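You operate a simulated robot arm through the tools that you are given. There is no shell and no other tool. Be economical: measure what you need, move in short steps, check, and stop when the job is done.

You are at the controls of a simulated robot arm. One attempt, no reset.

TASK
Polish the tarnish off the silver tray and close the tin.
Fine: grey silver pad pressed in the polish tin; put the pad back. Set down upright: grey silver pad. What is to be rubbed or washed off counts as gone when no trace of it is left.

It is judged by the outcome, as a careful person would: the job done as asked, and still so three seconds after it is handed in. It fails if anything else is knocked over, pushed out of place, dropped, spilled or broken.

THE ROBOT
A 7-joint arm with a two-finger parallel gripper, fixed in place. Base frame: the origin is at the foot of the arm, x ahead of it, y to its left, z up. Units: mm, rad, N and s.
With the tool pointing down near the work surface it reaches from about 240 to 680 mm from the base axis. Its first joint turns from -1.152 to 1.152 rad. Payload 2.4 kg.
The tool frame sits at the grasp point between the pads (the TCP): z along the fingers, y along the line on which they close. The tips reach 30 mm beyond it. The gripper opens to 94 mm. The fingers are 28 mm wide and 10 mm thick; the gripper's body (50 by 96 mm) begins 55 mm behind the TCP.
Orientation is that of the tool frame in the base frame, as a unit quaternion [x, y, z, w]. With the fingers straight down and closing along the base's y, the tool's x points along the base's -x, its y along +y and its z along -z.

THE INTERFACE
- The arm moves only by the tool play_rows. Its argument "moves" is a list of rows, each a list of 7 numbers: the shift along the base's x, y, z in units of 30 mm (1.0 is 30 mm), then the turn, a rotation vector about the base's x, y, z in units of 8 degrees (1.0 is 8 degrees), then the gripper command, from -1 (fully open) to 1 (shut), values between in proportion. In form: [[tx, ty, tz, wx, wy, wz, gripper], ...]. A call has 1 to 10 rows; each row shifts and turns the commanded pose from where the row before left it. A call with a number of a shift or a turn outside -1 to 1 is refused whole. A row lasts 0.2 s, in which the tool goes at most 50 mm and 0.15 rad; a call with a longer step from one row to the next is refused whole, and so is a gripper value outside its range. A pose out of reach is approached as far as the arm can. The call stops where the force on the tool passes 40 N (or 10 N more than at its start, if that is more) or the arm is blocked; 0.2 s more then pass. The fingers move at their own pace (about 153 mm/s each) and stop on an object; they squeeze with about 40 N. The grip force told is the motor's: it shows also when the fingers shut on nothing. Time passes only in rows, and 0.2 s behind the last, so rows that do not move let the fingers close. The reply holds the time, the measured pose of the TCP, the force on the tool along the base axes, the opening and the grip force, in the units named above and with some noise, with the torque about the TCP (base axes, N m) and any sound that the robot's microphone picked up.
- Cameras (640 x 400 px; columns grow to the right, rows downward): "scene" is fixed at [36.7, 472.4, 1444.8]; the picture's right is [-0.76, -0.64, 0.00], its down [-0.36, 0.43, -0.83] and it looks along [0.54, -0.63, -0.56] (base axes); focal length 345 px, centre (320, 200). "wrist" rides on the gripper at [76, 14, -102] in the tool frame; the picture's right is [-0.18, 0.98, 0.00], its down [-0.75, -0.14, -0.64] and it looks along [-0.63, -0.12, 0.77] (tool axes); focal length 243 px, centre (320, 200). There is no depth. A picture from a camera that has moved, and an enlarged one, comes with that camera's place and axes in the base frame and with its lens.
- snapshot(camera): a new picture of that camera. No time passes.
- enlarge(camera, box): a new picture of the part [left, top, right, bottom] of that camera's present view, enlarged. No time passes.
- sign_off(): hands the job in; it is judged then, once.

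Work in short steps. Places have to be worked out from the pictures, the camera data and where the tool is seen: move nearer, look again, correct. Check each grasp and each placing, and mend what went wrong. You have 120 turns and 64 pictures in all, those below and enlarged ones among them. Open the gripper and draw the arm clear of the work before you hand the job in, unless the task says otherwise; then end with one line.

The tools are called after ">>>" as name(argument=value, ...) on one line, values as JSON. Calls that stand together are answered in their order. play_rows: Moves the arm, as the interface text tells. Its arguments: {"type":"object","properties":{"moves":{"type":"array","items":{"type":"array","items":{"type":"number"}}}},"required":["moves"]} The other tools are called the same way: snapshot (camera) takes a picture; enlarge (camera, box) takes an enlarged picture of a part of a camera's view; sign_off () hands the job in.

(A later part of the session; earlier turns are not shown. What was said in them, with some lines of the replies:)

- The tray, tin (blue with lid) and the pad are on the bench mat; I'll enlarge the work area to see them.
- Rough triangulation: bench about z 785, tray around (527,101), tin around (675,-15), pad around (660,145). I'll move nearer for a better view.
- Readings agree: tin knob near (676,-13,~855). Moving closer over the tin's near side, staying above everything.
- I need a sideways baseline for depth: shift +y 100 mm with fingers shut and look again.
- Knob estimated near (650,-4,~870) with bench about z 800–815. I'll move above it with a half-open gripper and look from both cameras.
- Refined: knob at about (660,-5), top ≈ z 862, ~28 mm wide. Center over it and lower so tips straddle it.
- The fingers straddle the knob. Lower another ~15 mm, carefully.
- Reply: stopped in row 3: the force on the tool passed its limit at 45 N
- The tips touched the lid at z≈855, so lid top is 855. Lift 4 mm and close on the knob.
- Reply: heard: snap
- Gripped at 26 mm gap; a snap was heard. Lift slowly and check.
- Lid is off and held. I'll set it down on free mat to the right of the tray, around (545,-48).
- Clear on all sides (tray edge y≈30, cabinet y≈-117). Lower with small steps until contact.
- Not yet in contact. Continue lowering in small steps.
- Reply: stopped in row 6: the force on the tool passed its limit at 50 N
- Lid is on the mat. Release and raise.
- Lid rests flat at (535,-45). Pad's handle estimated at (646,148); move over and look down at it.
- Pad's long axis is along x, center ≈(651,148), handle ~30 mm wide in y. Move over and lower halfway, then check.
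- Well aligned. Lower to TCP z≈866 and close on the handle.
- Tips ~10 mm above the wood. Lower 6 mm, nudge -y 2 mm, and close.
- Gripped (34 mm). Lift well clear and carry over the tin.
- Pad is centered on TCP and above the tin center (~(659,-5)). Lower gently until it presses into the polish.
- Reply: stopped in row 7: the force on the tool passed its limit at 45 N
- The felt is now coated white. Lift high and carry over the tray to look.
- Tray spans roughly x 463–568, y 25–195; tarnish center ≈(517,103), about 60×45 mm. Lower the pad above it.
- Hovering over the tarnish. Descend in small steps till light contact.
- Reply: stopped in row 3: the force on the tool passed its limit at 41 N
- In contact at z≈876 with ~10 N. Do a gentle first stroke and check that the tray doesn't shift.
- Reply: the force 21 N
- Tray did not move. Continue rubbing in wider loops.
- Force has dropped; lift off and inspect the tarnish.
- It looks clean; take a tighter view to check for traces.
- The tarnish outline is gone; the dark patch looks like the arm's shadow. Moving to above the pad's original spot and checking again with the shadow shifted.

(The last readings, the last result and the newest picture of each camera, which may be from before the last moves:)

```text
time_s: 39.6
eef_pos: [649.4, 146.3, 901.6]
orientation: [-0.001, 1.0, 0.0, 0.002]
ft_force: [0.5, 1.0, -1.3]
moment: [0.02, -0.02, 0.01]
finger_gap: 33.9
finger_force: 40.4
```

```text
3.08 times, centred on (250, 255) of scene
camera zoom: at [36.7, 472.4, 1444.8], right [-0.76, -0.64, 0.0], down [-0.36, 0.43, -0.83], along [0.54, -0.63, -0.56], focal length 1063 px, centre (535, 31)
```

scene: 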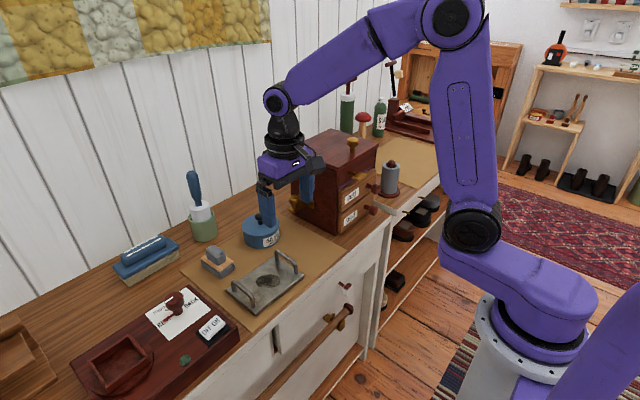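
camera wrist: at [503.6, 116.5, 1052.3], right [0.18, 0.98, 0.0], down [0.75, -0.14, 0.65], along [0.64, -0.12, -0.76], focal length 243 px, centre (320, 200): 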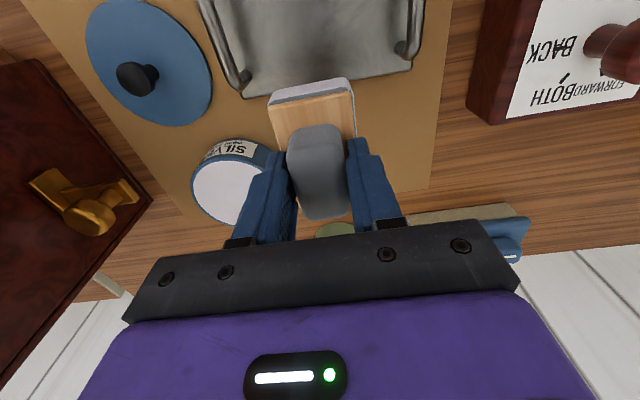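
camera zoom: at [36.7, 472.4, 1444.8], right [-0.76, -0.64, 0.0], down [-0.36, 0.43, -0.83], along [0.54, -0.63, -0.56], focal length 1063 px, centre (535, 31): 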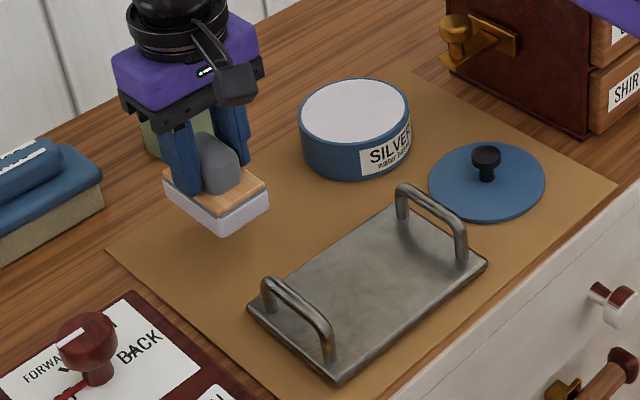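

Tray is clean with no trace. Lower the pad back onto its place.

>>> play_rows(moves=[[0.06, 0.03, -0.4, 0, 0, 0, 1], [0, 0, -0.4, 0, 0, 0, 1], [0, 0, -0.2, 0, 0, 0, 1], [0, 0, -0.07, 0, 0, 0, 1], [0, 0, -0.07, 0, 0, 0, 1], [0, 0, -0.07, 0, 0, 0, 1], [0, 0, 0, 0, 0, 0, 1]])

```text
time_s: 41.2
eef_pos: [650.9, 147.1, 867.1]
orientation: [0.0, 1.0, 0.0, 0.004]
ft_force: [-0.5, -0.4, -1.5]
moment: [-0.01, 0.0, 0.02]
finger_gap: 33.8
finger_force: 39.6
```

>>> play_rows(moves=[[0, 0, -0.06, 0, 0, 0, 1], [0, 0, -0.06, 0, 0, 0, 1], [0, 0, -0.05, 0, 0, 0, 1]])

```text
time_s: 42.0
eef_pos: [652.1, 147.4, 863.8]
orientation: [0.0, 1.0, 0.0, 0.004]
ft_force: [-4.1, -1.7, 8.8]
moment: [-0.01, 0.37, 0.02]
finger_gap: 34.0
finger_force: 40.3
```

Pad is down (8.8 N upward). Release gradually and rise.

>>> play_rows(moves=[[0, 0, 0, 0, 0, 0, 0.2], [0, 0, 0, 0, 0, 0, 0.0], [0, 0, 0, 0, 0, 0, -0.4], [0, 0, 0.3, 0, 0, 0, -0.4], [0, 0, 0.8, 0, 0, 0, -0.4], [0, 0, 0.9, 0, 0, 0, -0.4], [0, 0, 0.9, 0, 0, 0, -0.4]])

>>> enlarge(camera="scene", box=[180, 190, 320, 320])

```text
time_s: 43.6
eef_pos: [650.5, 149.3, 948.0]
orientation: [-0.001, 1.0, 0.0, 0.002]
ft_force: [-0.4, -0.7, -0.4]
moment: [0.01, 0.03, -0.02]
finger_gap: 65.7
finger_force: 0.0
```

```text
3.08 times, centred on (250, 255) of scene
camera zoom: at [36.6, 472.4, 1444.8], right [-0.76, -0.64, 0.0], down [-0.36, 0.43, -0.83], along [0.54, -0.63, -0.56], focal length 1063 px, centre (535, 31)
```

zoom: 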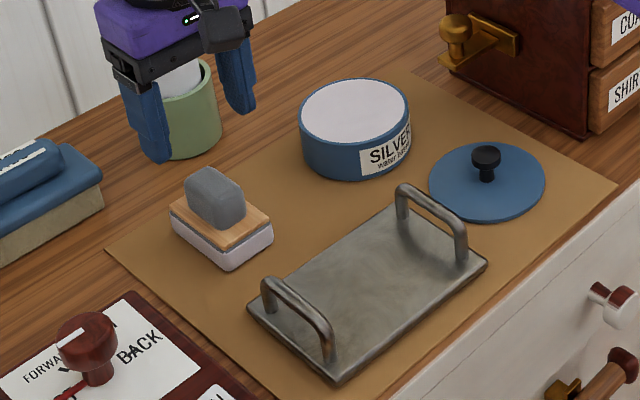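

Pad stands upright in its place. Now go above the lid knob at (535,-45).

>>> play_rows(moves=[[-0.55, -0.925, 0.1, 0, 0, 0, -0.1], [-0.55, -0.925, 0, 0, 0, 0, -0.1], [-0.55, -0.925, 0, 0, 0, 0, -0.1], [-0.55, -0.925, 0, 0, 0, 0, -0.1], [-0.55, -0.925, 0, 0, 0, 0, -0.1], [-0.55, -0.925, 0, 0, 0, 0, -0.1], [-0.55, -0.925, 0, 0, 0, 0, -0.1], [0, 0, -0.8, 0, 0, 0, -0.1], [0, 0, -0.8, 0, 0, 0, -0.1], [0, 0, 0, 0, 0, 0, -0.1]])

>>> snapshot(camera="wrist")

```text
time_s: 45.8
eef_pos: [538.0, -46.6, 902.7]
orientation: [0.0, 1.0, 0.001, 0.003]
ft_force: [-0.8, 0.0, -0.1]
moment: [0.0, 0.0, -0.04]
finger_gap: 51.9
finger_force: 0.0
```

```text
22 pictures are left
camera wrist: at [458.7, -31.7, 1003.9], right [0.18, 0.98, 0.0], down [0.75, -0.14, 0.65], along [0.64, -0.12, -0.76], focal length 243 px, centre (320, 200)
```

wrist: 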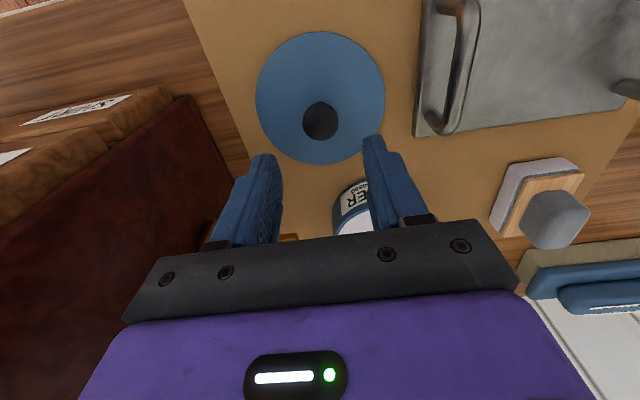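

Knob is centered between the fingers. Lower to the height it was released and close.

>>> play_rows(moves=[[-0.08, 0.04, -0.7, 0, 0, 0, -0.1], [0, 0, -0.7, 0, 0, 0, -0.1], [0, 0, -0.4, 0, 0, 0, -0.1], [0, 0, 0, 0, 0, 0, 0.2], [0, 0, 0, 0, 0, 0, 0.6], [0, 0, 0, 0, 0, 0, 1], [0, 0, 0, 0, 0, 0, 1]])

```text
time_s: 47.4
eef_pos: [533.7, -44.9, 849.5]
orientation: [-0.001, 1.0, 0.0, 0.002]
ft_force: [-0.8, -0.4, 0.7]
moment: [0.0, -0.02, 0.05]
finger_gap: 24.4
finger_force: 40.0
```

Gripped the knob. Lift and carry over the tin.

>>> play_rows(moves=[[0, 0, 0.5, 0, 0, 0, 1], [0, 0, 0.9, 0, 0, 0, 1], [0, 0, 0.9, 0, 0, 0, 1], [0, 0, 0.4, 0, 0, 0, 1], [0.85, 0.26, 0, 0, 0, 0, 1], [0.85, 0.26, 0, 0, 0, 0, 1], [0.85, 0.26, 0, 0, 0, 0, 1], [0.85, 0.26, 0, 0, 0, 0, 1], [0.85, 0.26, 0, 0, 0, 0, 1], [0, 0, 0, 0, 0, 0, 1]])

>>> enlarge(camera="scene", box=[200, 150, 320, 270])

>>> snapshot(camera="wrist")

```text
time_s: 49.6
eef_pos: [661.2, -5.4, 930.7]
orientation: [-0.001, 1.0, 0.0, 0.002]
ft_force: [0.2, 0.3, 0.3]
moment: [-0.01, 0.02, 0.02]
finger_gap: 24.5
finger_force: 39.7
```

```text
3.33 times, centred on (260, 210) of scene
camera zoom: at [36.7, 472.4, 1444.8], right [-0.76, -0.64, 0.0], down [-0.36, 0.43, -0.83], along [0.54, -0.63, -0.56], focal length 1151 px, centre (520, 167)
```

zoom: 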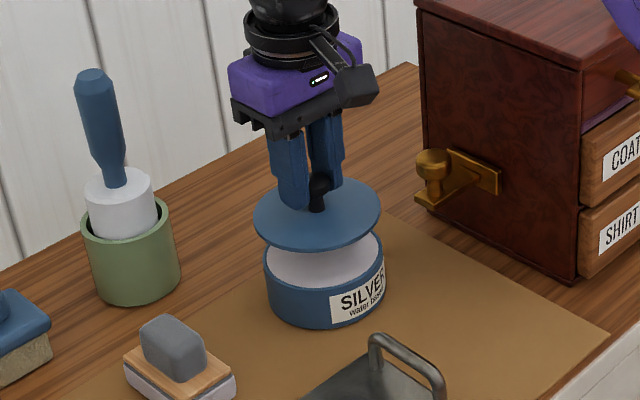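

```text
20 pictures are left
camera wrist: at [584.2, 9.4, 1032.0], right [0.18, 0.98, 0.0], down [0.75, -0.14, 0.65], along [0.63, -0.12, -0.76], focal length 243 px, centre (320, 200)
```

wrist: 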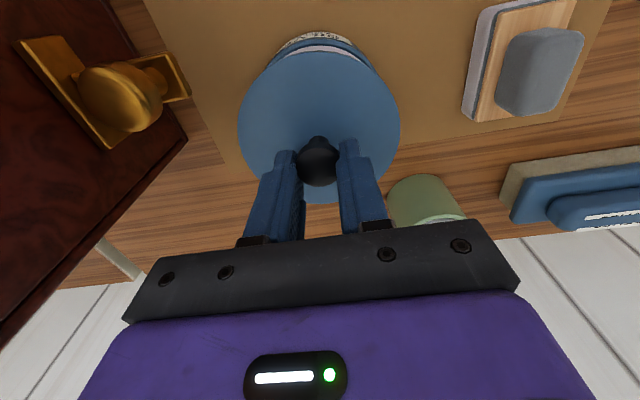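

Alignment matches the original lift-off. Lower the lid onto the tin.

>>> play_rows(moves=[[0, 0, -0.4, 0, 0, 0, 1], [0, 0, -0.4, 0, 0, 0, 1], [0, 0, -0.1, 0, 0, 0, 1], [0, 0, -0.1, 0, 0, 0, 1], [0, 0, -0.1, 0, 0, 0, 1], [0, 0, -0.1, 0, 0, 0, 1], [0, 0, -0.1, 0, 0, 0, 1]])

>>> enlarge(camera="scene", box=[220, 170, 300, 250])

```text
time_s: 51.3
eef_pos: [659.5, -4.2, 895.8]
orientation: [-0.002, 1.0, 0.001, 0.001]
ft_force: [-7.2, 1.1, 9.6]
moment: [-0.02, 0.01, -0.02]
finger_gap: 24.6
finger_force: 40.0
heard: snap
stopped in row 7: the force on the tool passed its limit at 43 N (the readings are from after the stop); the commanded pose is now the measured one
```

```text
5.00 times, centred on (260, 210) of scene
camera zoom: at [36.3, 472.4, 1444.8], right [-0.76, -0.64, 0.0], down [-0.36, 0.43, -0.83], along [0.54, -0.63, -0.56], focal length 1727 px, centre (620, 150)
```

zoom: 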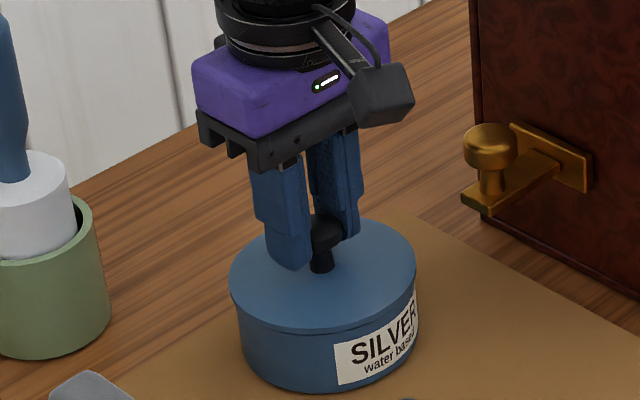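

A snap: the lid seated, matching its original look. Release and withdraw.

>>> play_rows(moves=[[0, 0, 0, 0, 0, 0, 0.3], [0, 0, 0, 0, 0, 0, -0.1], [0, 0, 0.2, 0, 0, 0, -0.1], [0, 0, 0.8, 0, 0, 0, -0.1], [0, 0, 0.9, 0, 0, 0, -0.1], [-0.3, 0, 0.9, 0, 0, 0, -0.1], [-0.8, 0.2, 0.6, 0, 0, 0, -0.1], [-0.9, 0.2, 0.6, 0, 0, 0, -0.1], [-0.9, 0.2, 0.6, 0, 0, 0, -0.1], [-0.9, 0.2, 0.6, 0, 0, 0, -0.1]])

>>> play_rows(moves=[[-0.9, 0, 0.8, 0, 0, 0, -1], [-0.9, 0, 0.8, 0, 0, 0, -1], [-0.9, 0, 0.8, 0, 0, 0, -1], [-0.9, 0, 0.8, 0, 0, 0, -1], [0, 0, 0, 0, 0, 0, -1]])

>>> enlarge(camera="scene", box=[160, 170, 320, 320])

>>> snapshot(camera="wrist")

```text
time_s: 53.5
eef_pos: [544.2, 20.0, 1050.0]
orientation: [-0.002, 1.0, 0.001, 0.002]
ft_force: [-0.2, 0.9, -0.3]
moment: [0.03, 0.02, 0.0]
finger_gap: 51.7
finger_force: 0.0
```

```text
time_s: 54.7
eef_pos: [439.9, 19.3, 1145.3]
orientation: [-0.002, 1.0, 0.001, 0.001]
ft_force: [1.3, -0.5, -0.2]
moment: [0.02, -0.03, 0.01]
finger_gap: 94.0
finger_force: 0.1
```

```text
2.67 times, centred on (240, 245) of scene
camera zoom: at [36.6, 472.4, 1444.8], right [-0.76, -0.64, 0.0], down [-0.36, 0.43, -0.83], along [0.54, -0.63, -0.56], focal length 921 px, centre (533, 80)
```

zoom: 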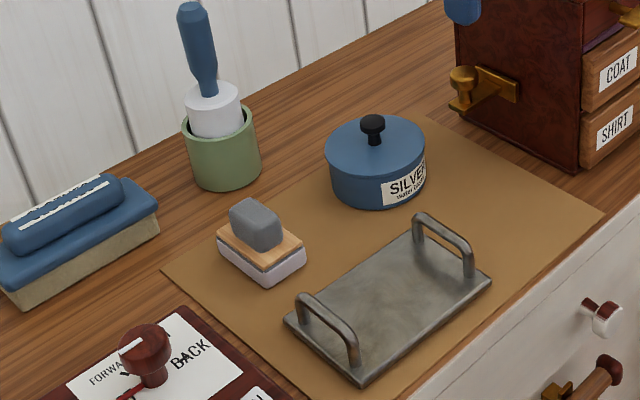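

```text
17 pictures are left
camera wrist: at [362.5, 34.0, 1247.1], right [0.18, 0.98, 0.0], down [0.75, -0.14, 0.64], along [0.63, -0.12, -0.77], focal length 243 px, centre (320, 200)
```

wrist: 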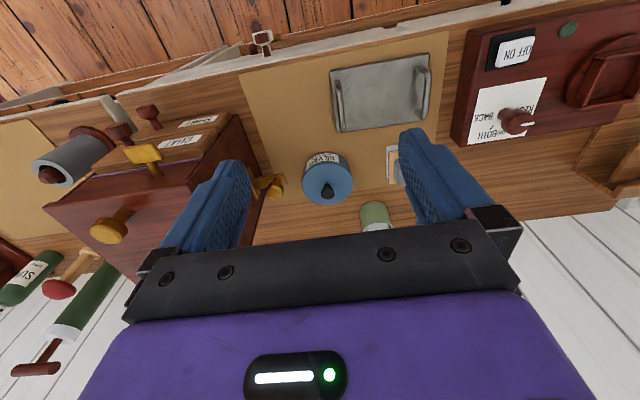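

Tray is clean and in place, the tin is closed, the pad is upright in its spot, and the arm is clear with the gripper open. A last close look at the tray before handing in.

>>> enlarge(camera="scene", box=[225, 245, 290, 315])

>>> enlarge(camera="wrist", box=[320, 40, 440, 140])

```text
5.71 times, centred on (258, 280) of scene
camera zoom: at [36.6, 472.4, 1444.8], right [-0.76, -0.64, 0.0], down [-0.36, 0.43, -0.83], along [0.54, -0.63, -0.56], focal length 1973 px, centre (677, -257)
```

zoom: 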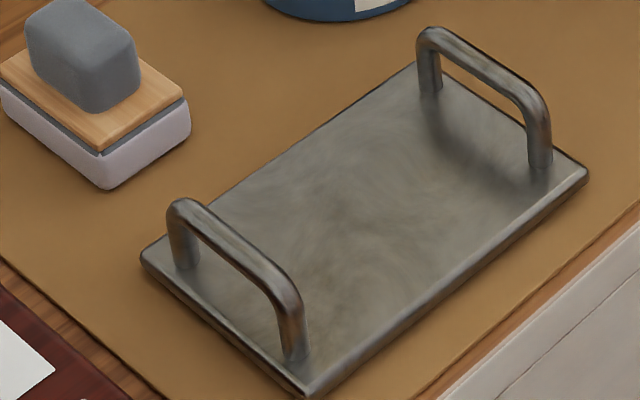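

```text
4.00 times, centred on (380, 90) of wrist
camera zoom: at [362.5, 34.0, 1247.1], right [0.18, 0.98, 0.0], down [0.75, -0.14, 0.64], along [0.63, -0.12, -0.77], focal length 970 px, centre (80, 640)
```

zoom: 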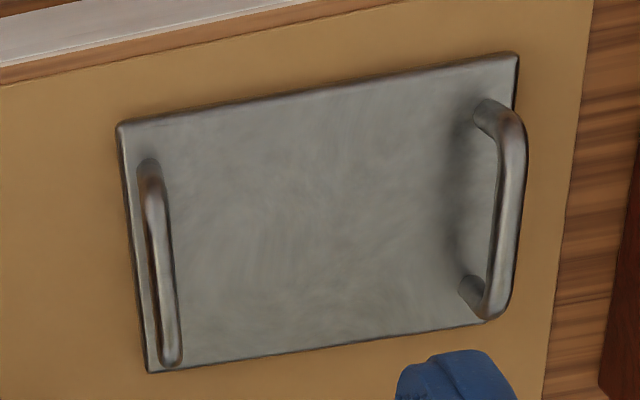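

No trace of tarnish remains in either view, so I'm handing in.

>>> sign_off()

```text
The job is handed in.
```

The tarnish is off the silver tray with no trace left, the pad is back upright in its original spot, and the tin's lid is snapped shut; the arm is clear with the gripper open.
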